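You operate a simulated robot arm through the tools that you are given. There is no shell and no other tool. Be economical: measure what you need, move in short steps, check, and stop when the job is done.

You are at the controls of a simulated robot arm. One attempt, no reset.

## Task
Take the orange gauge and leave it on the black mat.

It is judged by the outcome, as a careful person would: the job done as asked, and still so three seconds after it is handed in. It fails if anything else is knocked over, pushed out of place, dropped, spilled or broken.

## Robot
A 6-joint arm with a two-finger parallel gripper, fixed in place. Base frame: the origin is at the foot of the arm, x ahead of it, y to its left, z up; the work surface is at about z = 0. Units: cm, degrees, N and s.
With the tool pointing down near the work surface it reaches from about 14 to 58 cm from the base axis. Its first joint turns from -66.0 to 66.0 degrees. Payload 2.1 kg.
Tool frame: the origin (TCP) lies between the finger pads and is the grasp point; the fingertips stand 3 cm ahead of it; z points along the fingers, y is the line along which they close. The gripper opens to 9.4 cm. The fingers are 2.8 cm wide and 1 cm thick; the gripper's body (5 by 9.6 cm) begins 5.5 cm behind the TCP.
Orientation is that of the tool frame in the base frame, as [roll, pitch, yaw] about the fixed x, y, z axes, in that order (R = Rz(yaw) Ry(pitch) Rx(roll)). With the fingers straight down and closing along the base's y, the tool's x points along the base's -x, its y along +y and its z along -z.

## Interface
- The arm moves only by the tool play_rows. Its arguments are lists of equal length, an entry for each row: "xyz": the shift along the tool's x, y, z in units of 300 mm (1.0 is 300 mm), a list of three; "turn": the turn, a rotation vector about the tool's x, y, z in units of 120 degrees (1.0 is 120 degrees), a list of three; "hand": the finger opening in cm, from 0 to 9.4. In form: {"xyz": [[dx, dy, dz], ...], "turn": [[wx, wy, wz], ...], "hand": [hand, ...]}. A call has 1 to 12 rows; each row is the pose to reach, as a shift and turn from the pose commanded when the call began, along the tool's axes at that moment. A call with a number of a shift or a turn outside -1 to 1 is refused whole. Each row takes 0.2 s and may step no farther than 5 cm and 8.6 degrees from the row before; otherwise, or with a gripper value out of range, the whole call is refused. A pose out of reach is approached as far as the arm can. The call stops where the force on the tool passes 40 N (or 10 N more than at its start, if that is more) or the arm is blocked; 0.2 s more then pass. Each finger travels about 7.2 cm/s and halts on what it meets, pressing with about 43 N; the grip force reading is that of the motor and also rises with nothing between the fingers. The clock runs only during rows and for 0.2 s after the last one: add rows that repeat a pose to give the fingers time. The reply holds the time, the measured pose of the TCP, the force on the tool along the base axes, the opening and the grip force, in the units named above and with some noise.
- Cameras (640 x 400 px; columns grow to the right, rows downward): "scene" is fixed at [2.2, -36.59, 46.57]; the picture's right is [0.97, -0.24, 0.00], its down [-0.17, -0.69, -0.70] and it looks along [0.17, 0.68, -0.71] (base axes); focal length 291 px, centre (320, 200). "wrist" rides on the gripper at [-3.7, 0, -5.8] in the tool frame; the picture's right is [0.00, -1.00, 0.00], its down [0.97, 0.00, -0.24] and it looks along [0.24, 0.00, 0.97] (tool axes); focal length 218 px, centre (320, 200). There is no depth. A picture from a camera that has moved, and an enlarged one, comes with that camera's place and axes in the base frame and with its lens. The place of the scene camera against the robot may be out by one fixed shift of up to 1.2 cm in any direction.
- capture(camera): a new picture of that camera. It takes no simulated time.
- zoom(camera, box): a new picture of the part [left, top, right, bottom] of that camera's present view, enlarged. It takes no simulated time.
- sign_off(): hands the job in; it is judged then, once.

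Go step by step. Nothing tells you positions but the pictures and the camera data: compare them with the known pose of the tool, close in by small moves and look again before you grip or let go. The budget is 90 turns and 36 pictures, counting those below and the enlarged ones. Unless the task says otherwise, let go and move clear before handing in, and close with one line.

The tools are called after "Request:" as name(argument=value, ...) on one line, values as JSON. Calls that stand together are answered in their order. play_rows: Moves the arm, as the interface text tells. Its arguments: {"type":"object","properties":{"xyz":{"type":"array","items":{"type":"array","items":{"type":"number"}}},"turn":{"type":"array","items":{"type":"array","items":{"type":"number"}}},"hand":{"type":"array","items":{"type":"number"}}},"required":["xyz","turn","hand"]} The other tools are called the same way: capture (camera) takes a picture; zoom (camera, box) takes an enlarged picture of a part of a camera's view; sign_off () hands the job in.

At the start:

```text
time: 0.0
tcp_pos: [27.84, 2.1, 22.82]
ee_rot: [179.9, 0.1, 179.9]
force: [-0.3, -0.7, 0.3]
width: 9.38
grasp_force: 0.1
```

scene: 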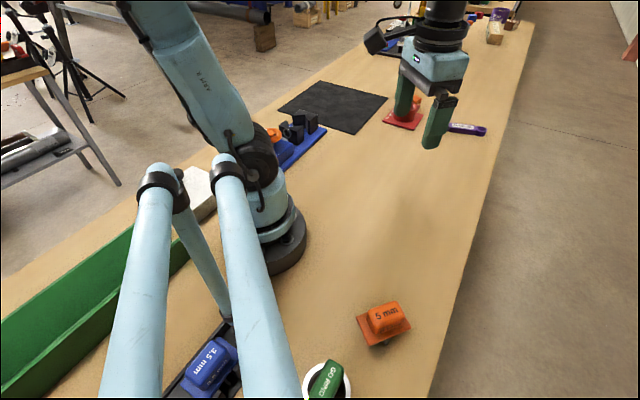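
wrist: 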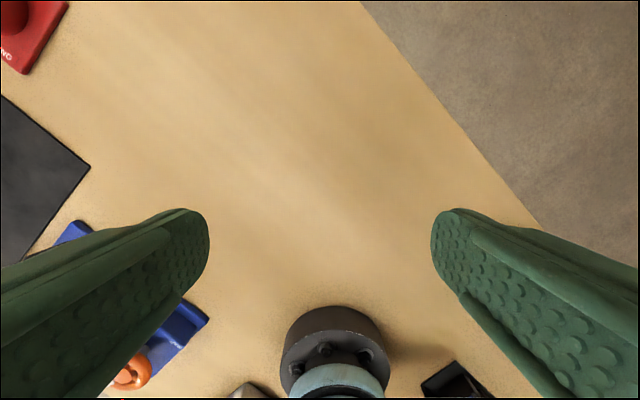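

I see an orange "5 mm" gauge near (16, -22) and other orange items near the blue holder and red block; the black mat has its near corner around (29, 32). I'll look closer at each before moving.

Request:
zoom(camera="scene", box=[290, 270, 450, 400])

Request:
zoom(camera="scene", box=[250, 60, 500, 190])

```text
3.08 times, centred on (370, 335) of scene
camera zoom: at [2.2, -36.59, 46.57], right [0.97, -0.24, 0.0], down [-0.17, -0.69, -0.7], along [0.17, 0.68, -0.71], focal length 894 px, centre (166, -215)
```

zoom: 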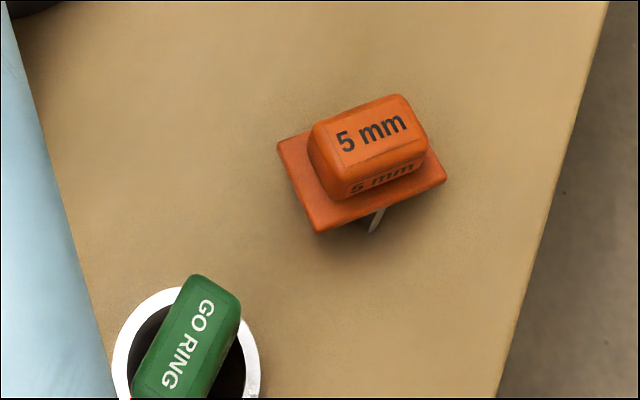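

```text
2.56 times, centred on (375, 125) of scene
camera zoom: at [2.2, -36.59, 46.57], right [0.97, -0.24, 0.0], down [-0.17, -0.69, -0.7], along [0.17, 0.68, -0.71], focal length 744 px, centre (179, 392)
```

zoom: 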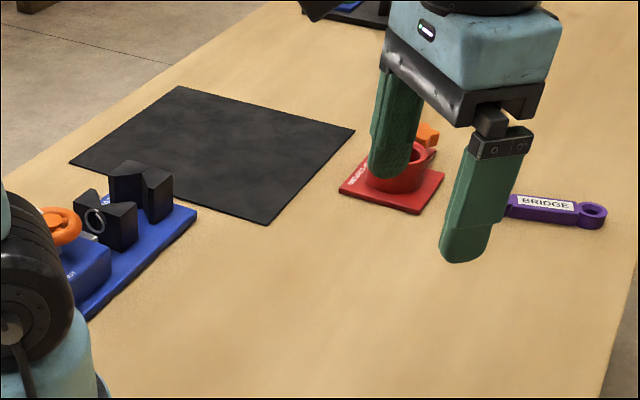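

The 5 mm gauge stands alone on the bench with a pin under its flange; something orange is also behind the red cup. I'll move over the 5 mm gauge at safe height, then look at both areas.

Request:
play_rows(xyz=[[0.06, -0.12, 0], [0.12, -0.24, 0], [0.18, -0.36, 0], [0.24, -0.48, 0], [0.3, -0.6, 0], [0.36, -0.72, 0]], turn=[[0, 0, 0], [0, 0, 0], [0, 0, 0], [0, 0, 0], [0, 0, 0], [0, 0, 0]], hand=[9.4, 9.4, 9.4, 9.4, 9.4, 9.4])

Request:
capture(camera="scene")

Request:
capture(camera="wrist")

```text
time: 1.4
tcp_pos: [17.05, -19.71, 22.65]
ee_rot: [179.9, 0.2, -180.0]
force: [-0.2, 0.2, 0.0]
width: 9.4
grasp_force: 0.0
```

```text
31 pictures are left
```

scene: 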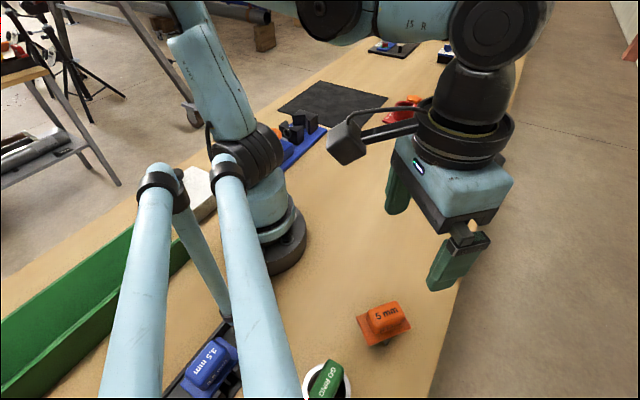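

```text
30 pictures are left
camera wrist: at [20.63, -19.65, 28.5], right [0.0, -1.0, 0.0], down [-0.97, 0.0, 0.24], along [-0.24, 0.0, -0.97], focal length 218 px, centre (320, 200)
```

wrist: 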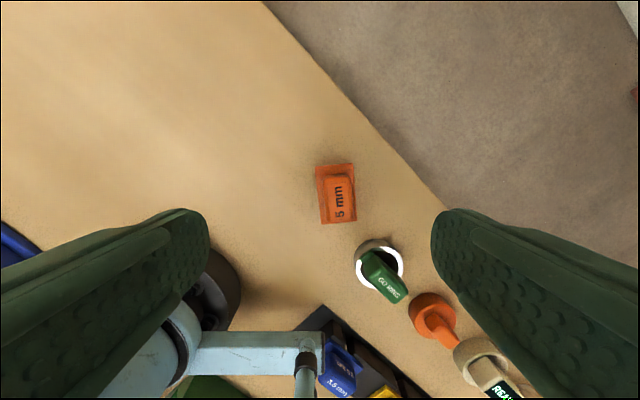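

The 5 mm gauge is clear from above, and another orange item lies near (437, 318) beside the green ring gauge. I'll zoom on both.

Request:
zoom(camera="wrist", box=[270, 140, 430, 240])

Request:
zoom(camera="wrist", box=[290, 230, 562, 400])

Request:
zoom(camera="scene", box=[260, 30, 480, 170])

```text
4.00 times, centred on (350, 190) of wrist
camera zoom: at [20.63, -19.65, 28.5], right [0.0, -1.0, 0.0], down [-0.97, 0.0, 0.24], along [-0.24, 0.0, -0.97], focal length 873 px, centre (200, 240)
```

zoom: 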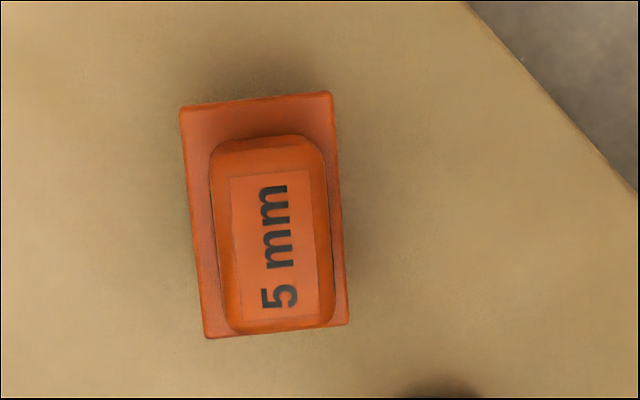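

```text
2.35 times, centred on (426, 315) of wrist
camera zoom: at [20.63, -19.65, 28.5], right [0.0, -1.0, 0.0], down [-0.97, 0.0, 0.24], along [-0.24, 0.0, -0.97], focal length 514 px, centre (71, -71)
```

zoom: 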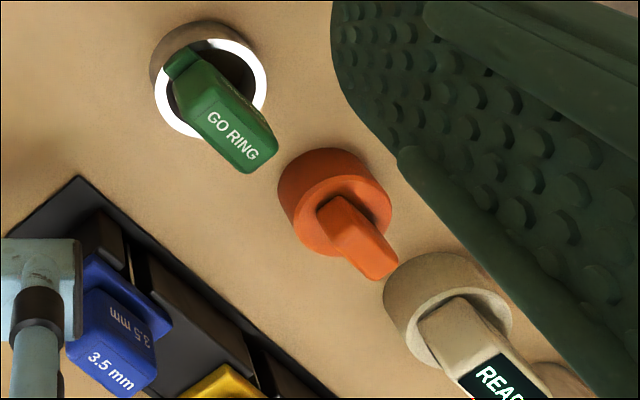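

```text
2.86 times, centred on (370, 100) of scene
camera zoom: at [2.2, -36.58, 46.57], right [0.97, -0.24, 0.0], down [-0.17, -0.69, -0.7], along [0.17, 0.68, -0.71], focal length 831 px, centre (177, 486)
```

zoom: 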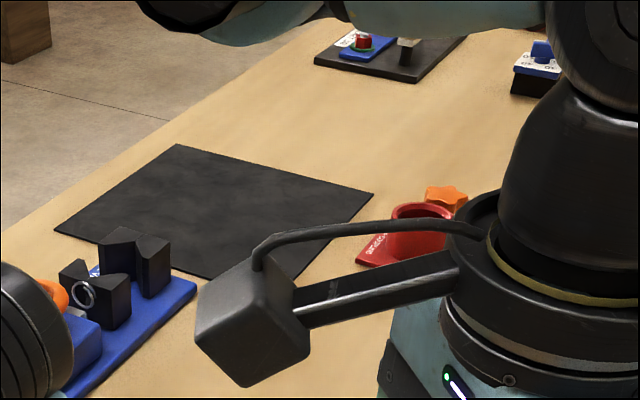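

The other orange ring item is outside the arm's reach, so the 5 mm gauge is the target: flange about z≈3.6, centre ≈(15.1, -21.6), long axis about 6° off x. I want to see what holds it up beneath the flange.

Request:
zoom(camera="scene", box=[340, 285, 428, 365])

Request:
play_rows(xyz=[[-0.1, -0.02, 0.04], [-0.2, -0.04, 0.08], [-0.3, -0.06, 0.12], [-0.36, -0.06, 0.2], [-0.36, -0.06, 0.28]], turn=[[0, 0.06, 0], [0, 0.12, 0], [0, 0.18, 0], [0, 0.24, 0], [0, 0.3, 0]], hand=[9.4, 9.4, 9.4, 9.4, 9.4])

Request:
capture(camera="wrist")

```text
5.00 times, centred on (384, 325) of scene
camera zoom: at [2.2, -36.58, 46.57], right [0.97, -0.24, 0.0], down [-0.17, -0.69, -0.7], along [0.17, 0.68, -0.71], focal length 1454 px, centre (0, -425)
```

zoom: 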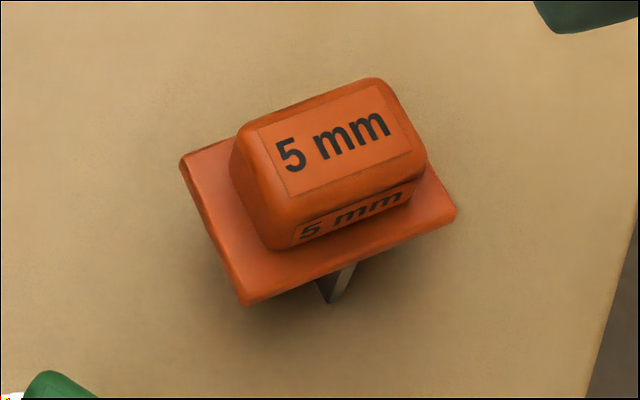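

```text
time: 2.6
tcp_pos: [27.67, -22.0, 15.88]
ee_rot: [-179.4, -30.0, 179.9]
force: [0.0, -0.8, 0.5]
width: 9.38
grasp_force: 0.1
out of reach, approached as far as the arm can: row 5
```

```text
25 pictures are left
camera wrist: at [33.67, -21.98, 19.13], right [0.01, -1.0, 0.01], down [-0.72, 0.0, 0.69], along [-0.69, -0.01, -0.72], focal length 218 px, centre (320, 200)
```

wrist: 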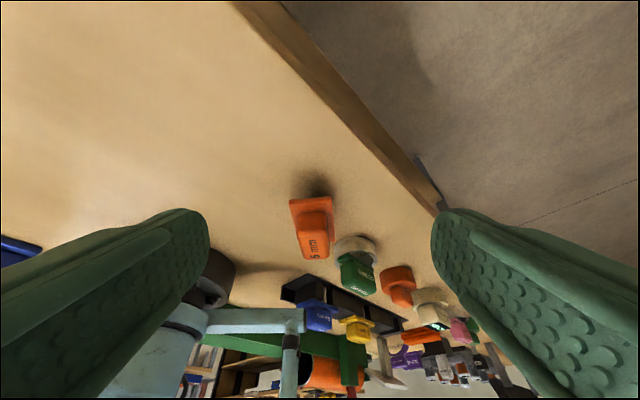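

The gauge appears upside down in this tilted view; I'll enlarge it to see its underside and the support.

Request:
zoom(camera="wrist", box=[250, 150, 410, 300])

```text
2.67 times, centred on (330, 225) of wrist
camera zoom: at [33.67, -21.98, 19.13], right [0.01, -1.0, 0.01], down [-0.72, 0.0, 0.69], along [-0.69, -0.01, -0.72], focal length 582 px, centre (293, 133)
```

zoom: 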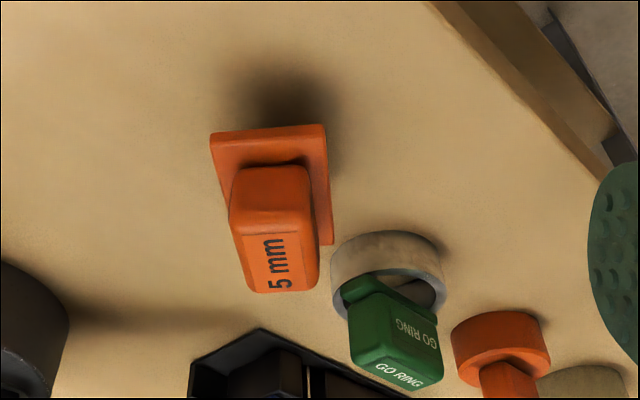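

The gauge stands on a thin blade about 5 mm thick that runs along y under a level flange, so I'll grip the handle across y and keep it level. Next I return to level above it.

Request:
play_rows(xyz=[[0.065, 0.003, 0.03], [0.13, 0.005, 0.06], [0.195, 0.008, 0.09], [0.26, 0.01, 0.12], [0.327, 0.013, 0.147]], turn=[[0, -0.05, 0], [0, -0.1, 0], [0, -0.15, 0], [0, -0.2, 0], [0, -0.25, 0]], hand=[9.4, 9.4, 9.4, 9.4, 9.4])

```text
time: 3.8
tcp_pos: [17.26, -21.5, 17.25]
ee_rot: [-179.5, 0.2, -179.7]
force: [-0.1, 0.3, -1.0]
width: 9.41
grasp_force: 0.2
```

Level again. I turn 6° to match the handle and descend to z≈12 to check alignment.

Request:
play_rows(xyz=[[0.025, -0.001, 0.06], [0.05, -0.002, 0.12], [0.075, -0.003, 0.175]], turn=[[0, 0, -0.02], [0, 0, -0.04], [0, 0, -0.053]], hand=[9.4, 9.4, 9.4])

Request:
capture(camera="wrist")

Request:
capture(camera="scene")

```text
time: 4.6
tcp_pos: [14.73, -22.11, 11.86]
ee_rot: [-179.5, 0.1, -173.3]
force: [0.3, 0.3, 0.0]
width: 9.39
grasp_force: 0.0
```

```text
23 pictures are left
camera wrist: at [18.33, -21.56, 17.67], right [0.12, -0.99, 0.01], down [-0.96, -0.11, 0.24], along [-0.24, -0.04, -0.97], focal length 218 px, centre (320, 200)
```

wrist: 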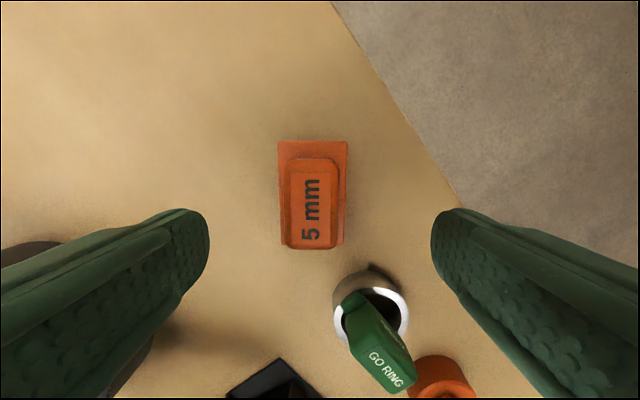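

```text
22 pictures are left
```

scene: 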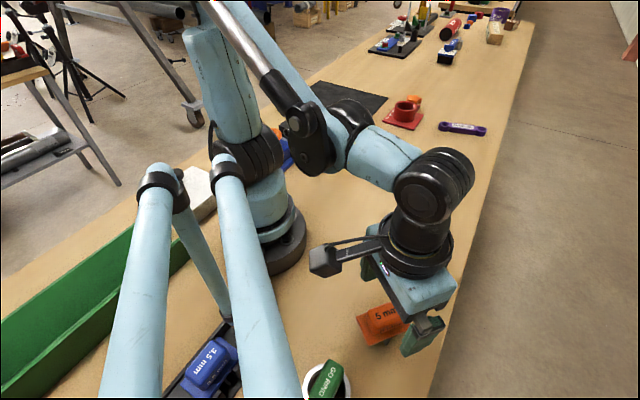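

The handle is aligned but about 0.4 cm to tool +y and 0.6 cm to tool -x. I correct this and lower until the tips are about handle-top height, then look.

Request:
play_rows(xyz=[[-0.02, 0.013, 0], [-0.02, 0.013, 0.05], [-0.02, 0.013, 0.09]], turn=[[0, 0, 0], [0, 0, 0], [0, 0, 0]], hand=[9.4, 9.4, 9.4])

Request:
capture(camera="wrist")

Request:
zoom(camera="scene", box=[320, 260, 480, 370])

```text
time: 5.4
tcp_pos: [15.09, -21.51, 9.22]
ee_rot: [-179.5, 0.0, -173.3]
force: [0.1, 0.7, 0.6]
width: 9.42
grasp_force: 0.1
```

```text
21 pictures are left
camera wrist: at [18.73, -20.99, 15.1], right [0.12, -0.99, 0.01], down [-0.96, -0.11, 0.24], along [-0.24, -0.04, -0.97], focal length 218 px, centre (320, 200)
```

wrist: 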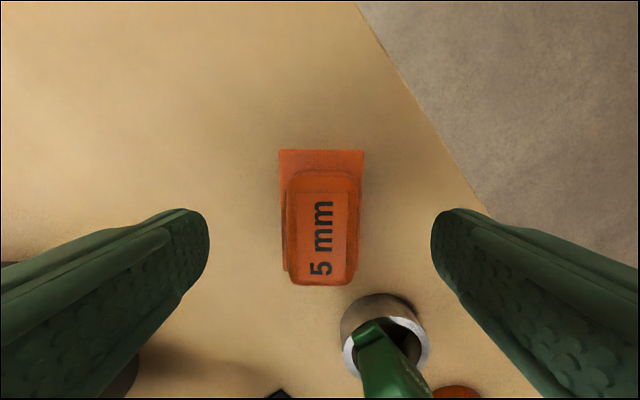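

```text
3.64 times, centred on (400, 315) of scene
camera zoom: at [2.2, -36.59, 46.57], right [0.97, -0.24, 0.0], down [-0.17, -0.69, -0.7], along [0.17, 0.68, -0.71], focal length 1057 px, centre (29, -218)
```

zoom: 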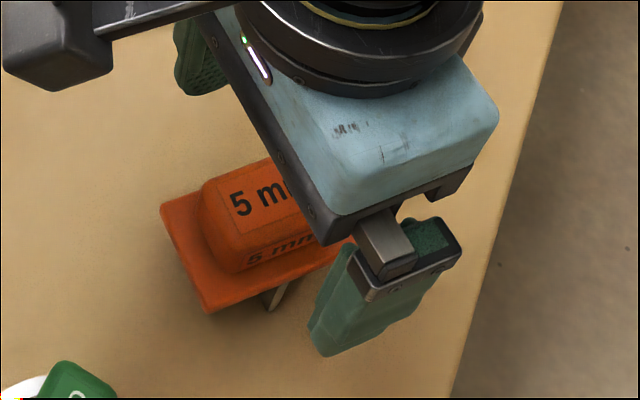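

Centred now, flange about z≈3.6. I'll descend so the tips sit just above the flange and partly close before a last look.

Request:
play_rows(xyz=[[0, 0.0, 0.03], [0, 0.0, 0.06], [0, 0, 0.06], [0, 0, 0.06], [0, 0, 0.06]], turn=[[0, 0, 0], [0, 0, 0], [0, 0, 0], [0, 0, 0], [0, 0, 0]], hand=[9.4, 9.4, 8, 6.5, 5.4])

Request:
capture(camera="wrist")

Request:
zoom(camera="scene", box=[320, 260, 480, 370])

```text
time: 6.6
tcp_pos: [15.15, -21.44, 7.36]
ee_rot: [-179.5, 0.0, -173.3]
force: [0.3, 0.2, -0.2]
width: 5.4
grasp_force: 0.0
```

```text
19 pictures are left
camera wrist: at [18.64, -20.94, 13.22], right [0.12, -0.99, 0.01], down [-0.96, -0.11, 0.24], along [-0.24, -0.04, -0.97], focal length 218 px, centre (320, 200)
```

wrist: 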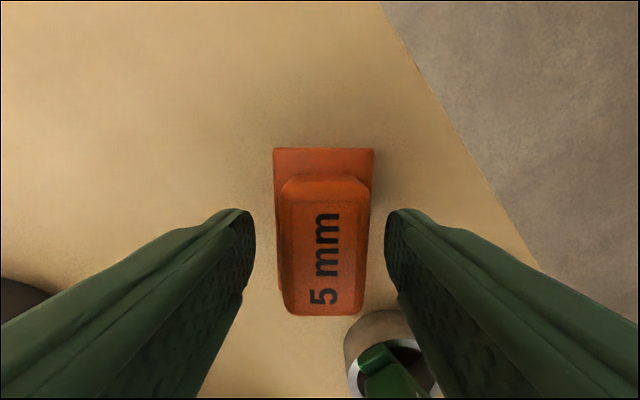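

```text
3.64 times, centred on (400, 315) of scene
camera zoom: at [2.2, -36.59, 46.57], right [0.97, -0.24, 0.0], down [-0.17, -0.69, -0.7], along [0.17, 0.68, -0.71], focal length 1057 px, centre (29, -218)
```

zoom: 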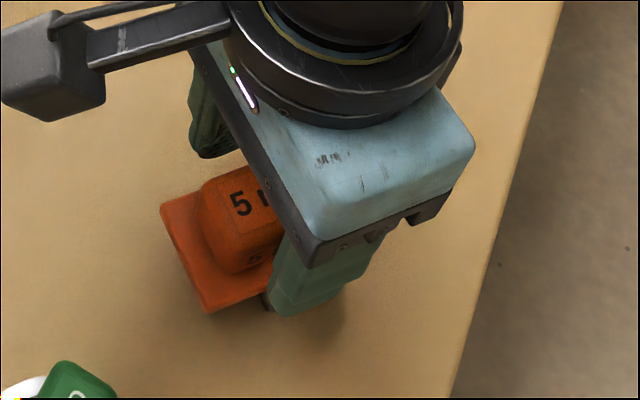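

Handle is slightly toward tool -y; I shift 0.15 cm, lower 0.4 cm more, and close gently.

Request:
play_rows(xyz=[[0, -0.005, 0.013], [0, -0.005, 0.013], [0, -0.005, 0.013], [0, -0.005, 0.013], [0, -0.005, 0.013], [0, -0.005, 0.013], [0, -0.005, 0.013], [0, -0.005, 0.013]], turn=[[0, 0, 0], [0, 0, 0], [0, 0, 0], [0, 0, 0], [0, 0, 0], [0, 0, 0], [0, 0, 0], [0, 0, 0]], hand=[5.2, 4.5, 4.0, 3.6, 3.2, 2.8, 2.0, 2.0])

Request:
capture(camera="wrist")

```text
time: 8.4
tcp_pos: [15.08, -21.51, 7.03]
ee_rot: [-179.5, 0.0, -173.3]
force: [-0.5, 0.9, -1.0]
width: 3.32
grasp_force: 42.9
```

```text
17 pictures are left
camera wrist: at [18.67, -21.12, 12.89], right [0.12, -0.99, 0.01], down [-0.96, -0.11, 0.24], along [-0.24, -0.04, -0.97], focal length 218 px, centre (320, 200)
```

wrist: 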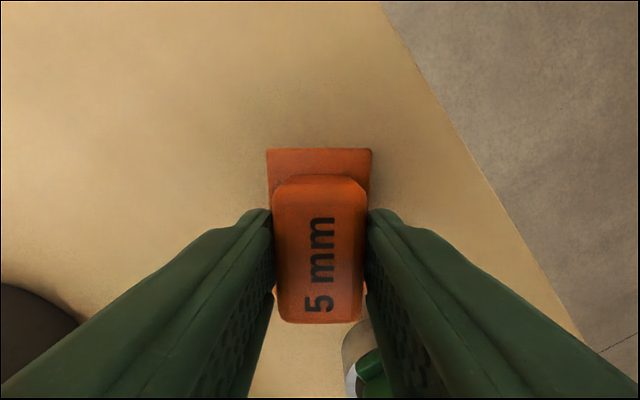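

Gripped on the handle (3.3 cm). The gauge rests on the bench with TCP z = 7.03. I lift straight up.

Request:
play_rows(xyz=[[0, 0, -0.02], [0, 0, -0.08], [0, 0, -0.18], [0, 0, -0.3], [0, 0, -0.4]], turn=[[0, 0, 0], [0, 0, 0], [0, 0, 0], [0, 0, 0], [0, 0, 0]], hand=[2, 2, 2, 2, 2])

Request:
capture(camera="wrist")

Request:
zoom(camera="scene", box=[300, 180, 500, 360])

```text
time: 9.6
tcp_pos: [15.07, -21.59, 18.99]
ee_rot: [-179.6, -0.1, -173.4]
force: [-0.7, -0.3, -0.6]
width: 3.32
grasp_force: 43.0
```

```text
16 pictures are left
camera wrist: at [18.63, -21.17, 24.88], right [0.12, -0.99, 0.01], down [-0.96, -0.11, 0.24], along [-0.24, -0.04, -0.97], focal length 218 px, centre (320, 200)
```

wrist: 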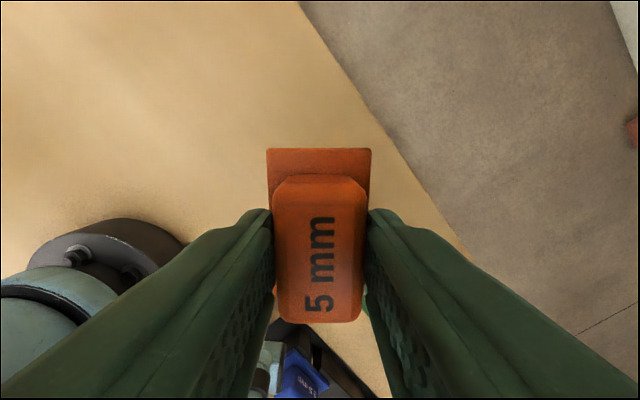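

```text
2.22 times, centred on (400, 270) of scene
camera zoom: at [2.2, -36.59, 46.57], right [0.97, -0.24, 0.0], down [-0.17, -0.69, -0.7], along [0.17, 0.68, -0.71], focal length 646 px, centre (142, 44)
```

zoom: 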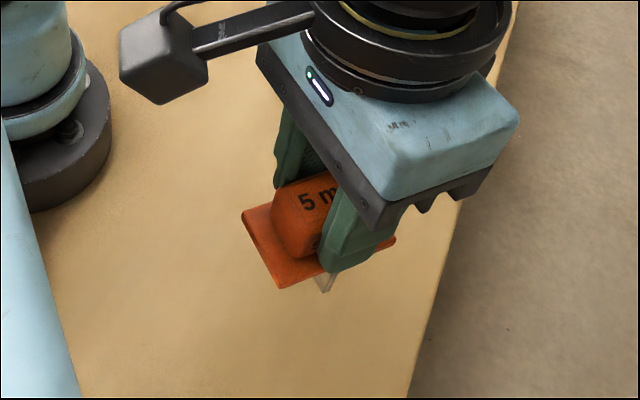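

The gauge is held square and lifted clear, bottom at z≈12. I carry it around the base towards the mat, first to about (28, 0).

Request:
play_rows(xyz=[[-0.073, 0.095, 0], [-0.146, 0.19, 0], [-0.219, 0.285, 0], [-0.292, 0.38, 0], [-0.365, 0.475, 0], [-0.438, 0.57, 0], [-0.511, 0.665, 0]], turn=[[0, 0, 0], [0, 0, 0], [0, 0, 0], [0, 0, 0], [0, 0, 0], [0, 0, 0], [0, 0, 0]], hand=[2, 2, 2, 2, 2, 2, 2])

```text
time: 11.2
tcp_pos: [28.07, 0.33, 18.8]
ee_rot: [-179.5, 0.1, -173.3]
force: [-1.4, -0.3, -0.7]
width: 3.33
grasp_force: 42.9
```

On course. Next to about (30, 29), just short of the mat, then look.

Request:
play_rows(xyz=[[-0.025, 0.135, 0], [-0.05, 0.27, 0], [-0.075, 0.405, 0], [-0.1, 0.54, 0], [-0.125, 0.675, 0], [-0.15, 0.81, 0], [-0.174, 0.943, 0]], turn=[[0, 0, 0], [0, 0, 0], [0, 0, 0], [0, 0, 0], [0, 0, 0], [0, 0, 0], [0, 0, 0]], hand=[2, 2, 2, 2, 2, 2, 2])

Request:
capture(camera="wrist")

Request:
capture(camera="scene")

```text
time: 12.8
tcp_pos: [30.0, 28.33, 18.57]
ee_rot: [-179.4, 0.0, -173.3]
force: [1.2, 0.2, -0.5]
width: 2.9
grasp_force: 42.9
```

```text
14 pictures are left
camera wrist: at [33.54, 28.8, 24.49], right [0.12, -0.99, 0.01], down [-0.96, -0.11, 0.24], along [-0.24, -0.04, -0.97], focal length 218 px, centre (320, 200)
```

wrist: 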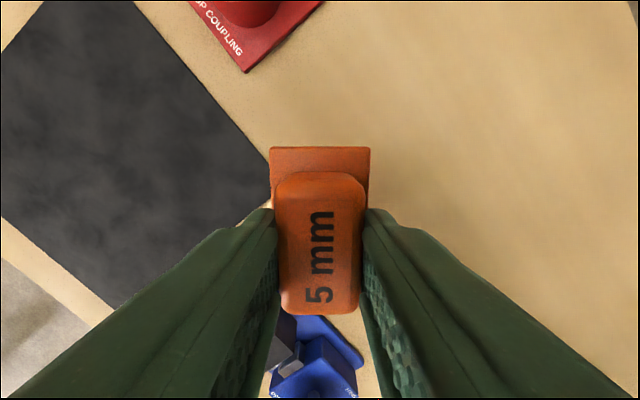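

```text
13 pictures are left
```

scene: 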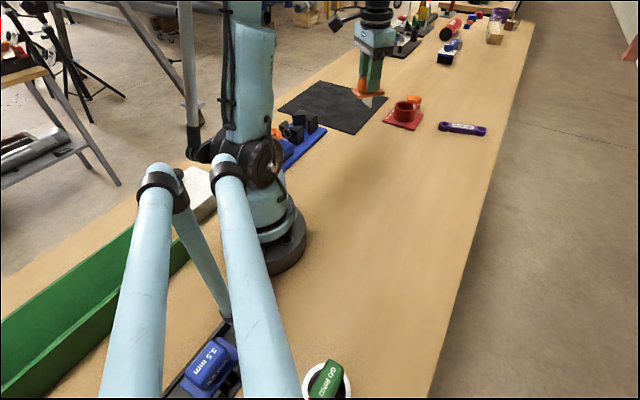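

The opening fell from 3.33 to 2.9 cm and the gauge looks slightly lower in the grip, so it has slipped somewhat. I look closer before moving on.

Request:
zoom(camera="scene", box=[330, 40, 430, 110])

Request:
zoom(camera="wrist", box=[220, 120, 420, 340])

```text
5.71 times, centred on (380, 75) of scene
camera zoom: at [2.2, -36.59, 46.57], right [0.97, -0.24, 0.0], down [-0.17, -0.69, -0.7], along [0.17, 0.68, -0.71], focal length 1661 px, centre (-23, 914)
```

zoom: 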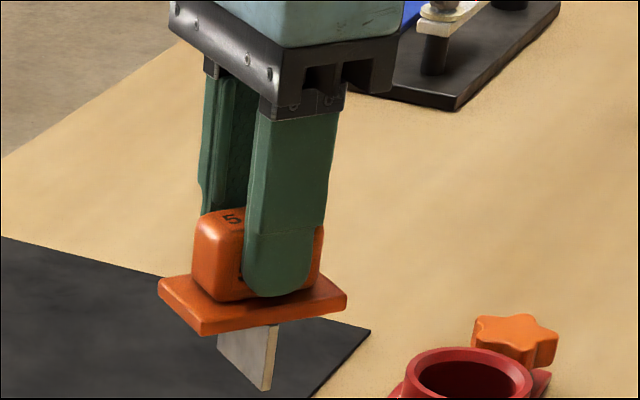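

```text
1.82 times, centred on (320, 230) of wrist
camera zoom: at [33.54, 28.8, 24.49], right [0.12, -0.99, 0.01], down [-0.96, -0.11, 0.24], along [-0.24, -0.04, -0.97], focal length 397 px, centre (320, 146)
```

zoom: 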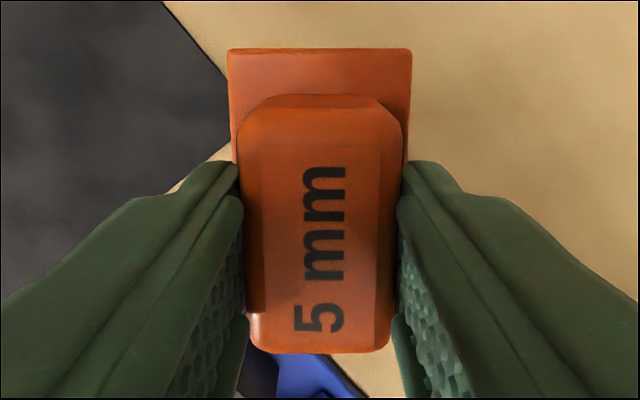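

The grip still covers most of the handle and the gauge hangs level; the blade is clearly visible below. I move over the mat while lowering, so any further slip is harmless.

Request:
play_rows(xyz=[[-0.005, 0.04, 0.02], [-0.012, 0.1, 0.05], [-0.02, 0.17, 0.09], [-0.028, 0.24, 0.13], [-0.036, 0.31, 0.17], [-0.043, 0.37, 0.21], [-0.049, 0.42, 0.24], [-0.053, 0.45, 0.26]], turn=[[0, 0, 0], [0, 0, 0], [0, 0, 0], [0, 0, 0], [0, 0, 0], [0, 0, 0], [0, 0, 0], [0, 0, 0]], hand=[2, 2, 2, 2, 2, 2, 2, 2])

Request:
capture(camera="wrist")

Request:
zoom(camera="scene", box=[270, 30, 420, 140])

```text
time: 14.6
tcp_pos: [29.93, 42.33, 10.65]
ee_rot: [-179.5, 0.0, -173.3]
force: [0.3, -0.7, -1.0]
width: 2.89
grasp_force: 43.1
```

```text
10 pictures are left
camera wrist: at [33.59, 42.84, 16.47], right [0.12, -0.99, 0.01], down [-0.96, -0.11, 0.24], along [-0.24, -0.04, -0.97], focal length 218 px, centre (320, 200)
```

wrist: 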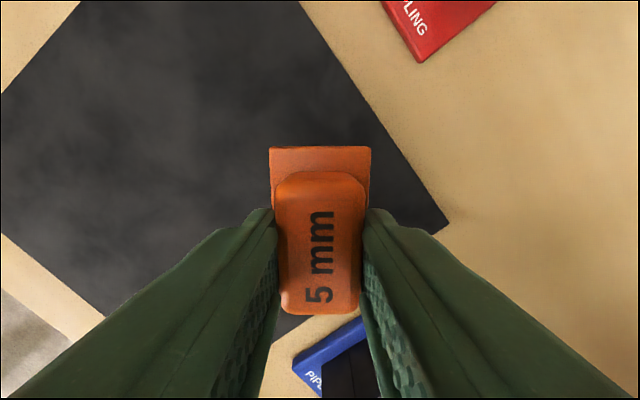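

```text
3.64 times, centred on (345, 85) of scene
camera zoom: at [2.2, -36.59, 46.57], right [0.97, -0.24, 0.0], down [-0.17, -0.69, -0.7], along [0.17, 0.68, -0.71], focal length 1057 px, centre (229, 618)
```

zoom: 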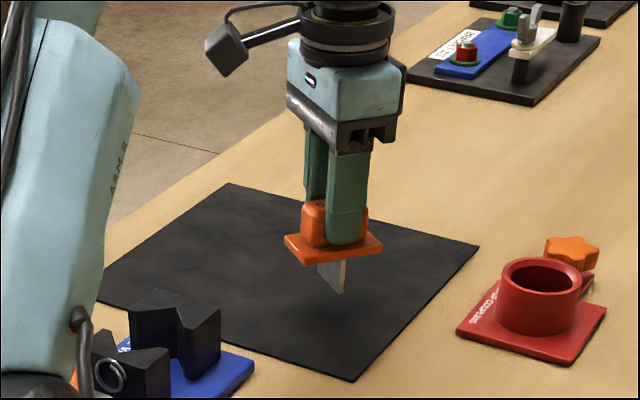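

Grip is stable now and the gauge hangs level well inside the mat. I lower in small steps watching the force.

Request:
play_rows(xyz=[[0, 0, 0.02], [0, 0, 0.04], [0, 0, 0.055], [0, 0, 0.065], [0, 0, 0.07]], turn=[[0, 0, 0], [0, 0, 0], [0, 0, 0], [0, 0, 0], [0, 0, 0]], hand=[2, 2, 2, 2, 2])

Request:
zoom(camera="scene", box=[310, 60, 390, 120])

```text
time: 15.8
tcp_pos: [30.07, 42.26, 8.64]
ee_rot: [-179.5, 0.0, -173.3]
force: [0.4, -0.9, -1.2]
width: 2.89
grasp_force: 43.5
```

```text
6.67 times, centred on (350, 90) of scene
camera zoom: at [2.2, -36.59, 46.57], right [0.97, -0.24, 0.0], down [-0.17, -0.69, -0.7], along [0.17, 0.68, -0.71], focal length 1938 px, centre (120, 933)
```

zoom: 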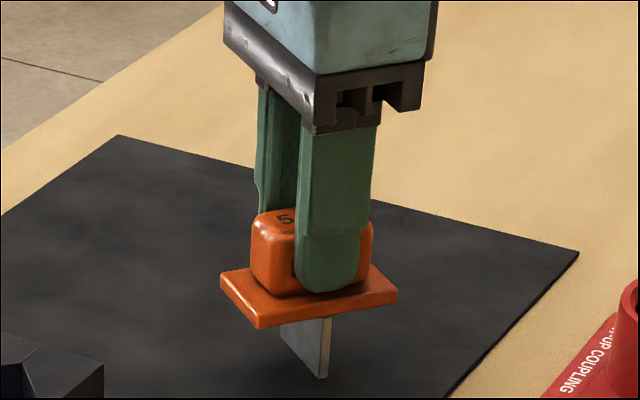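

Close above the mat now. I continue down in 2 mm steps.

Request:
play_rows(xyz=[[0, 0, 0.007], [0, 0, 0.014], [0, 0, 0.014]], turn=[[0, 0, 0], [0, 0, 0], [0, 0, 0]], hand=[2, 2, 2])

```text
time: 16.6
tcp_pos: [30.08, 42.41, 8.15]
ee_rot: [-179.5, 0.0, -173.4]
force: [0.6, 0.0, -2.0]
width: 2.89
grasp_force: 43.2
```

Request:
play_rows(xyz=[[0, 0, 0.005], [0, 0, 0.01], [0, 0, 0.01]], turn=[[0, 0, 0], [0, 0, 0], [0, 0, 0]], hand=[2, 2, 2])

```text
time: 17.4
tcp_pos: [29.99, 42.25, 7.92]
ee_rot: [-179.6, 0.0, -173.3]
force: [0.9, -0.3, -0.9]
width: 2.89
grasp_force: 43.1
```

No contact force yet at z≈7.9; I go on in 2 mm steps.

Request:
play_rows(xyz=[[0, 0, 0.003], [0, 0, 0.007], [0, 0, 0.007]], turn=[[0, 0, 0], [0, 0, 0], [0, 0, 0]], hand=[2, 2, 2])

Request:
zoom(camera="scene", box=[330, 90, 380, 125])

```text
time: 18.2
tcp_pos: [29.9, 42.24, 7.77]
ee_rot: [-179.7, 0.0, -173.3]
force: [-2.4, 0.7, 17.4]
width: 2.9
grasp_force: 43.2
```

```text
11.43 times, centred on (355, 108) of scene
camera zoom: at [2.2, -36.59, 46.57], right [0.97, -0.24, 0.0], down [-0.17, -0.69, -0.7], along [0.17, 0.68, -0.71], focal length 3322 px, centre (-80, 1257)
```

zoom: 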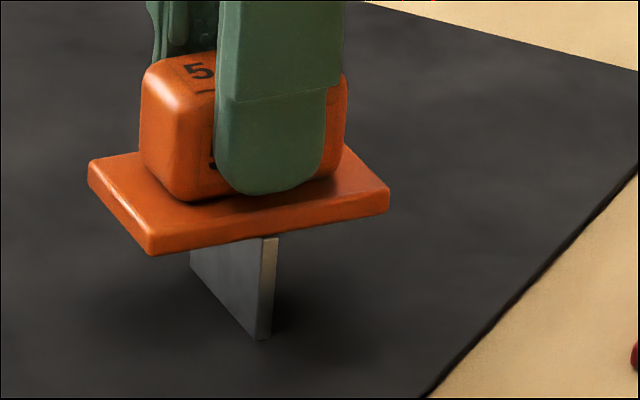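

Contact at z≈7.77 with 17 N and the blade standing level on the mat. I relieve most of the force, then open slowly.

Request:
play_rows(xyz=[[0, 0, -0.002], [0, 0, -0.002]], turn=[[0, 0, 0], [0, 0, 0]], hand=[2, 2])

```text
time: 18.8
tcp_pos: [29.98, 42.14, 7.68]
ee_rot: [-179.5, 0.2, -173.5]
force: [0.5, 1.1, 8.0]
width: 2.9
grasp_force: 43.1
```

Request:
play_rows(xyz=[[0, 0, -0.0015], [0, 0, -0.0015], [0, 0, -0.0015], [0, 0, -0.0015], [0, 0, -0.0015], [0, 0, -0.0015], [0, 0, -0.0015], [0, 0, -0.0015]], turn=[[0, 0, 0], [0, 0, 0], [0, 0, 0], [0, 0, 0], [0, 0, 0], [0, 0, 0], [0, 0, 0], [0, 0, 0]], hand=[2.0, 2.8, 3.0, 3.3, 3.8, 4.8, 6, 7])

Request:
zoom(camera="scene", box=[310, 60, 390, 125])

```text
time: 20.6
tcp_pos: [29.94, 42.41, 7.75]
ee_rot: [-179.5, 0.0, -173.2]
force: [0.8, -0.2, -0.3]
width: 7.02
grasp_force: 0.1
```

```text
6.15 times, centred on (350, 92) of scene
camera zoom: at [2.2, -36.59, 46.57], right [0.97, -0.24, 0.0], down [-0.17, -0.69, -0.7], along [0.17, 0.68, -0.71], focal length 1789 px, centre (135, 862)
```

zoom: 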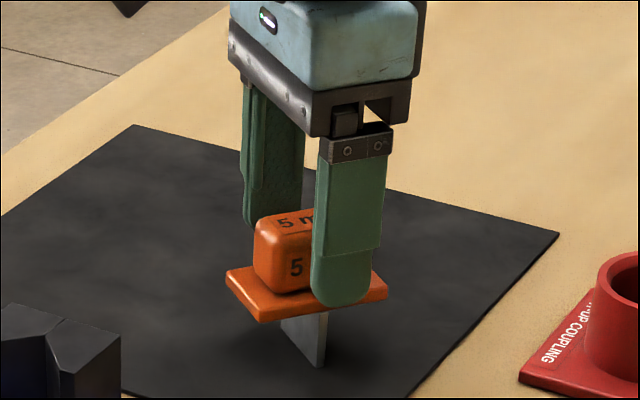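

Released and standing upright. I rise straight up and check.

Request:
play_rows(xyz=[[0, 0, -0.03], [0, 0, -0.08], [0, 0, -0.15], [0, 0, -0.25], [0, 0, -0.35], [0, 0, -0.4]], turn=[[0, 0, 0], [0, 0, 0], [0, 0, 0], [0, 0, 0], [0, 0, 0], [0, 0, 0]], hand=[7, 7, 7, 7, 7, 7])

Request:
zoom(camera="scene", box=[270, 40, 420, 140])

Request:
capture(camera="wrist")

```text
time: 22.0
tcp_pos: [29.86, 42.32, 19.81]
ee_rot: [-179.5, 0.0, -173.3]
force: [-0.5, 0.2, -1.6]
width: 7.02
grasp_force: 0.1
```

```text
4.00 times, centred on (345, 90) of scene
camera zoom: at [2.2, -36.59, 46.57], right [0.97, -0.24, 0.0], down [-0.17, -0.69, -0.7], along [0.17, 0.68, -0.71], focal length 1163 px, centre (220, 640)
```

zoom: 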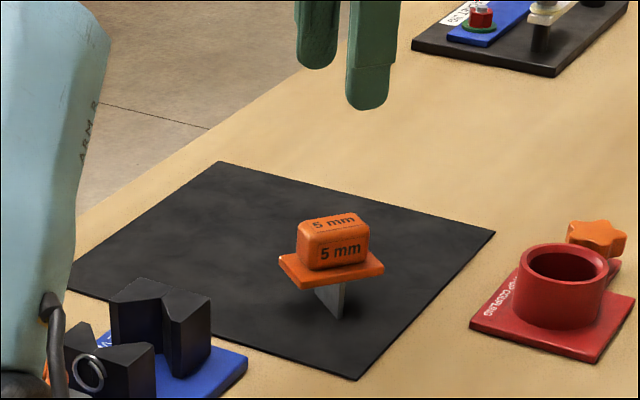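

```text
4 pictures are left
camera wrist: at [33.43, 42.83, 25.65], right [0.12, -0.99, 0.01], down [-0.96, -0.11, 0.24], along [-0.24, -0.04, -0.97], focal length 218 px, centre (320, 200)
```

wrist: 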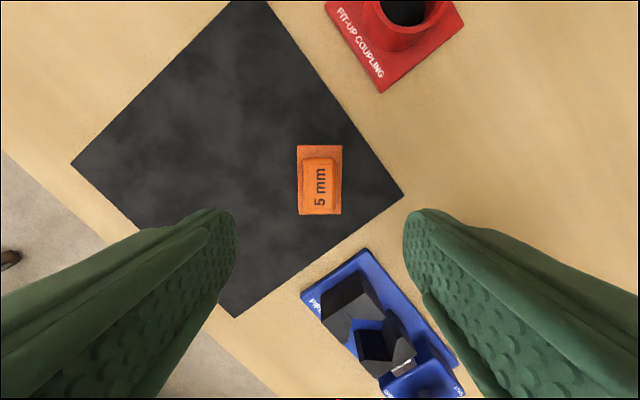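

The gauge stands upright well inside the mat, everything else is in place. I wait a couple of seconds to confirm it stays.

Request:
play_rows(xyz=[[0, 0, 0], [0, 0, 0], [0, 0, 0], [0, 0, 0], [0, 0, 0], [0, 0, 0], [0, 0, 0], [0, 0, 0], [0, 0, 0], [0, 0, 0]], turn=[[0, 0, 0], [0, 0, 0], [0, 0, 0], [0, 0, 0], [0, 0, 0], [0, 0, 0], [0, 0, 0], [0, 0, 0], [0, 0, 0], [0, 0, 0]], hand=[7, 7, 7, 7, 7, 7, 7, 7, 7, 7])

Request:
zoom(camera="scene", box=[270, 40, 420, 140])

```text
time: 24.2
tcp_pos: [29.88, 42.37, 19.75]
ee_rot: [-179.6, -0.1, -173.3]
force: [0.3, 0.3, 0.9]
width: 6.99
grasp_force: 0.0
```

```text
4.00 times, centred on (345, 90) of scene
camera zoom: at [2.2, -36.59, 46.57], right [0.97, -0.24, 0.0], down [-0.17, -0.69, -0.7], along [0.17, 0.68, -0.71], focal length 1163 px, centre (220, 640)
```

zoom: 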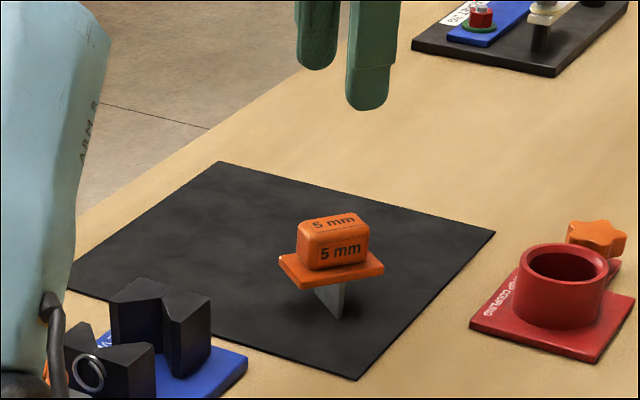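

It hasn't moved and the gripper is clear, so I hand in.

Request:
sign_off()

```text
The job is handed in.
```

The orange 5 mm gauge is standing upright on the black mat, it stayed put for about two seconds before I handed in, and nothing else was disturbed.
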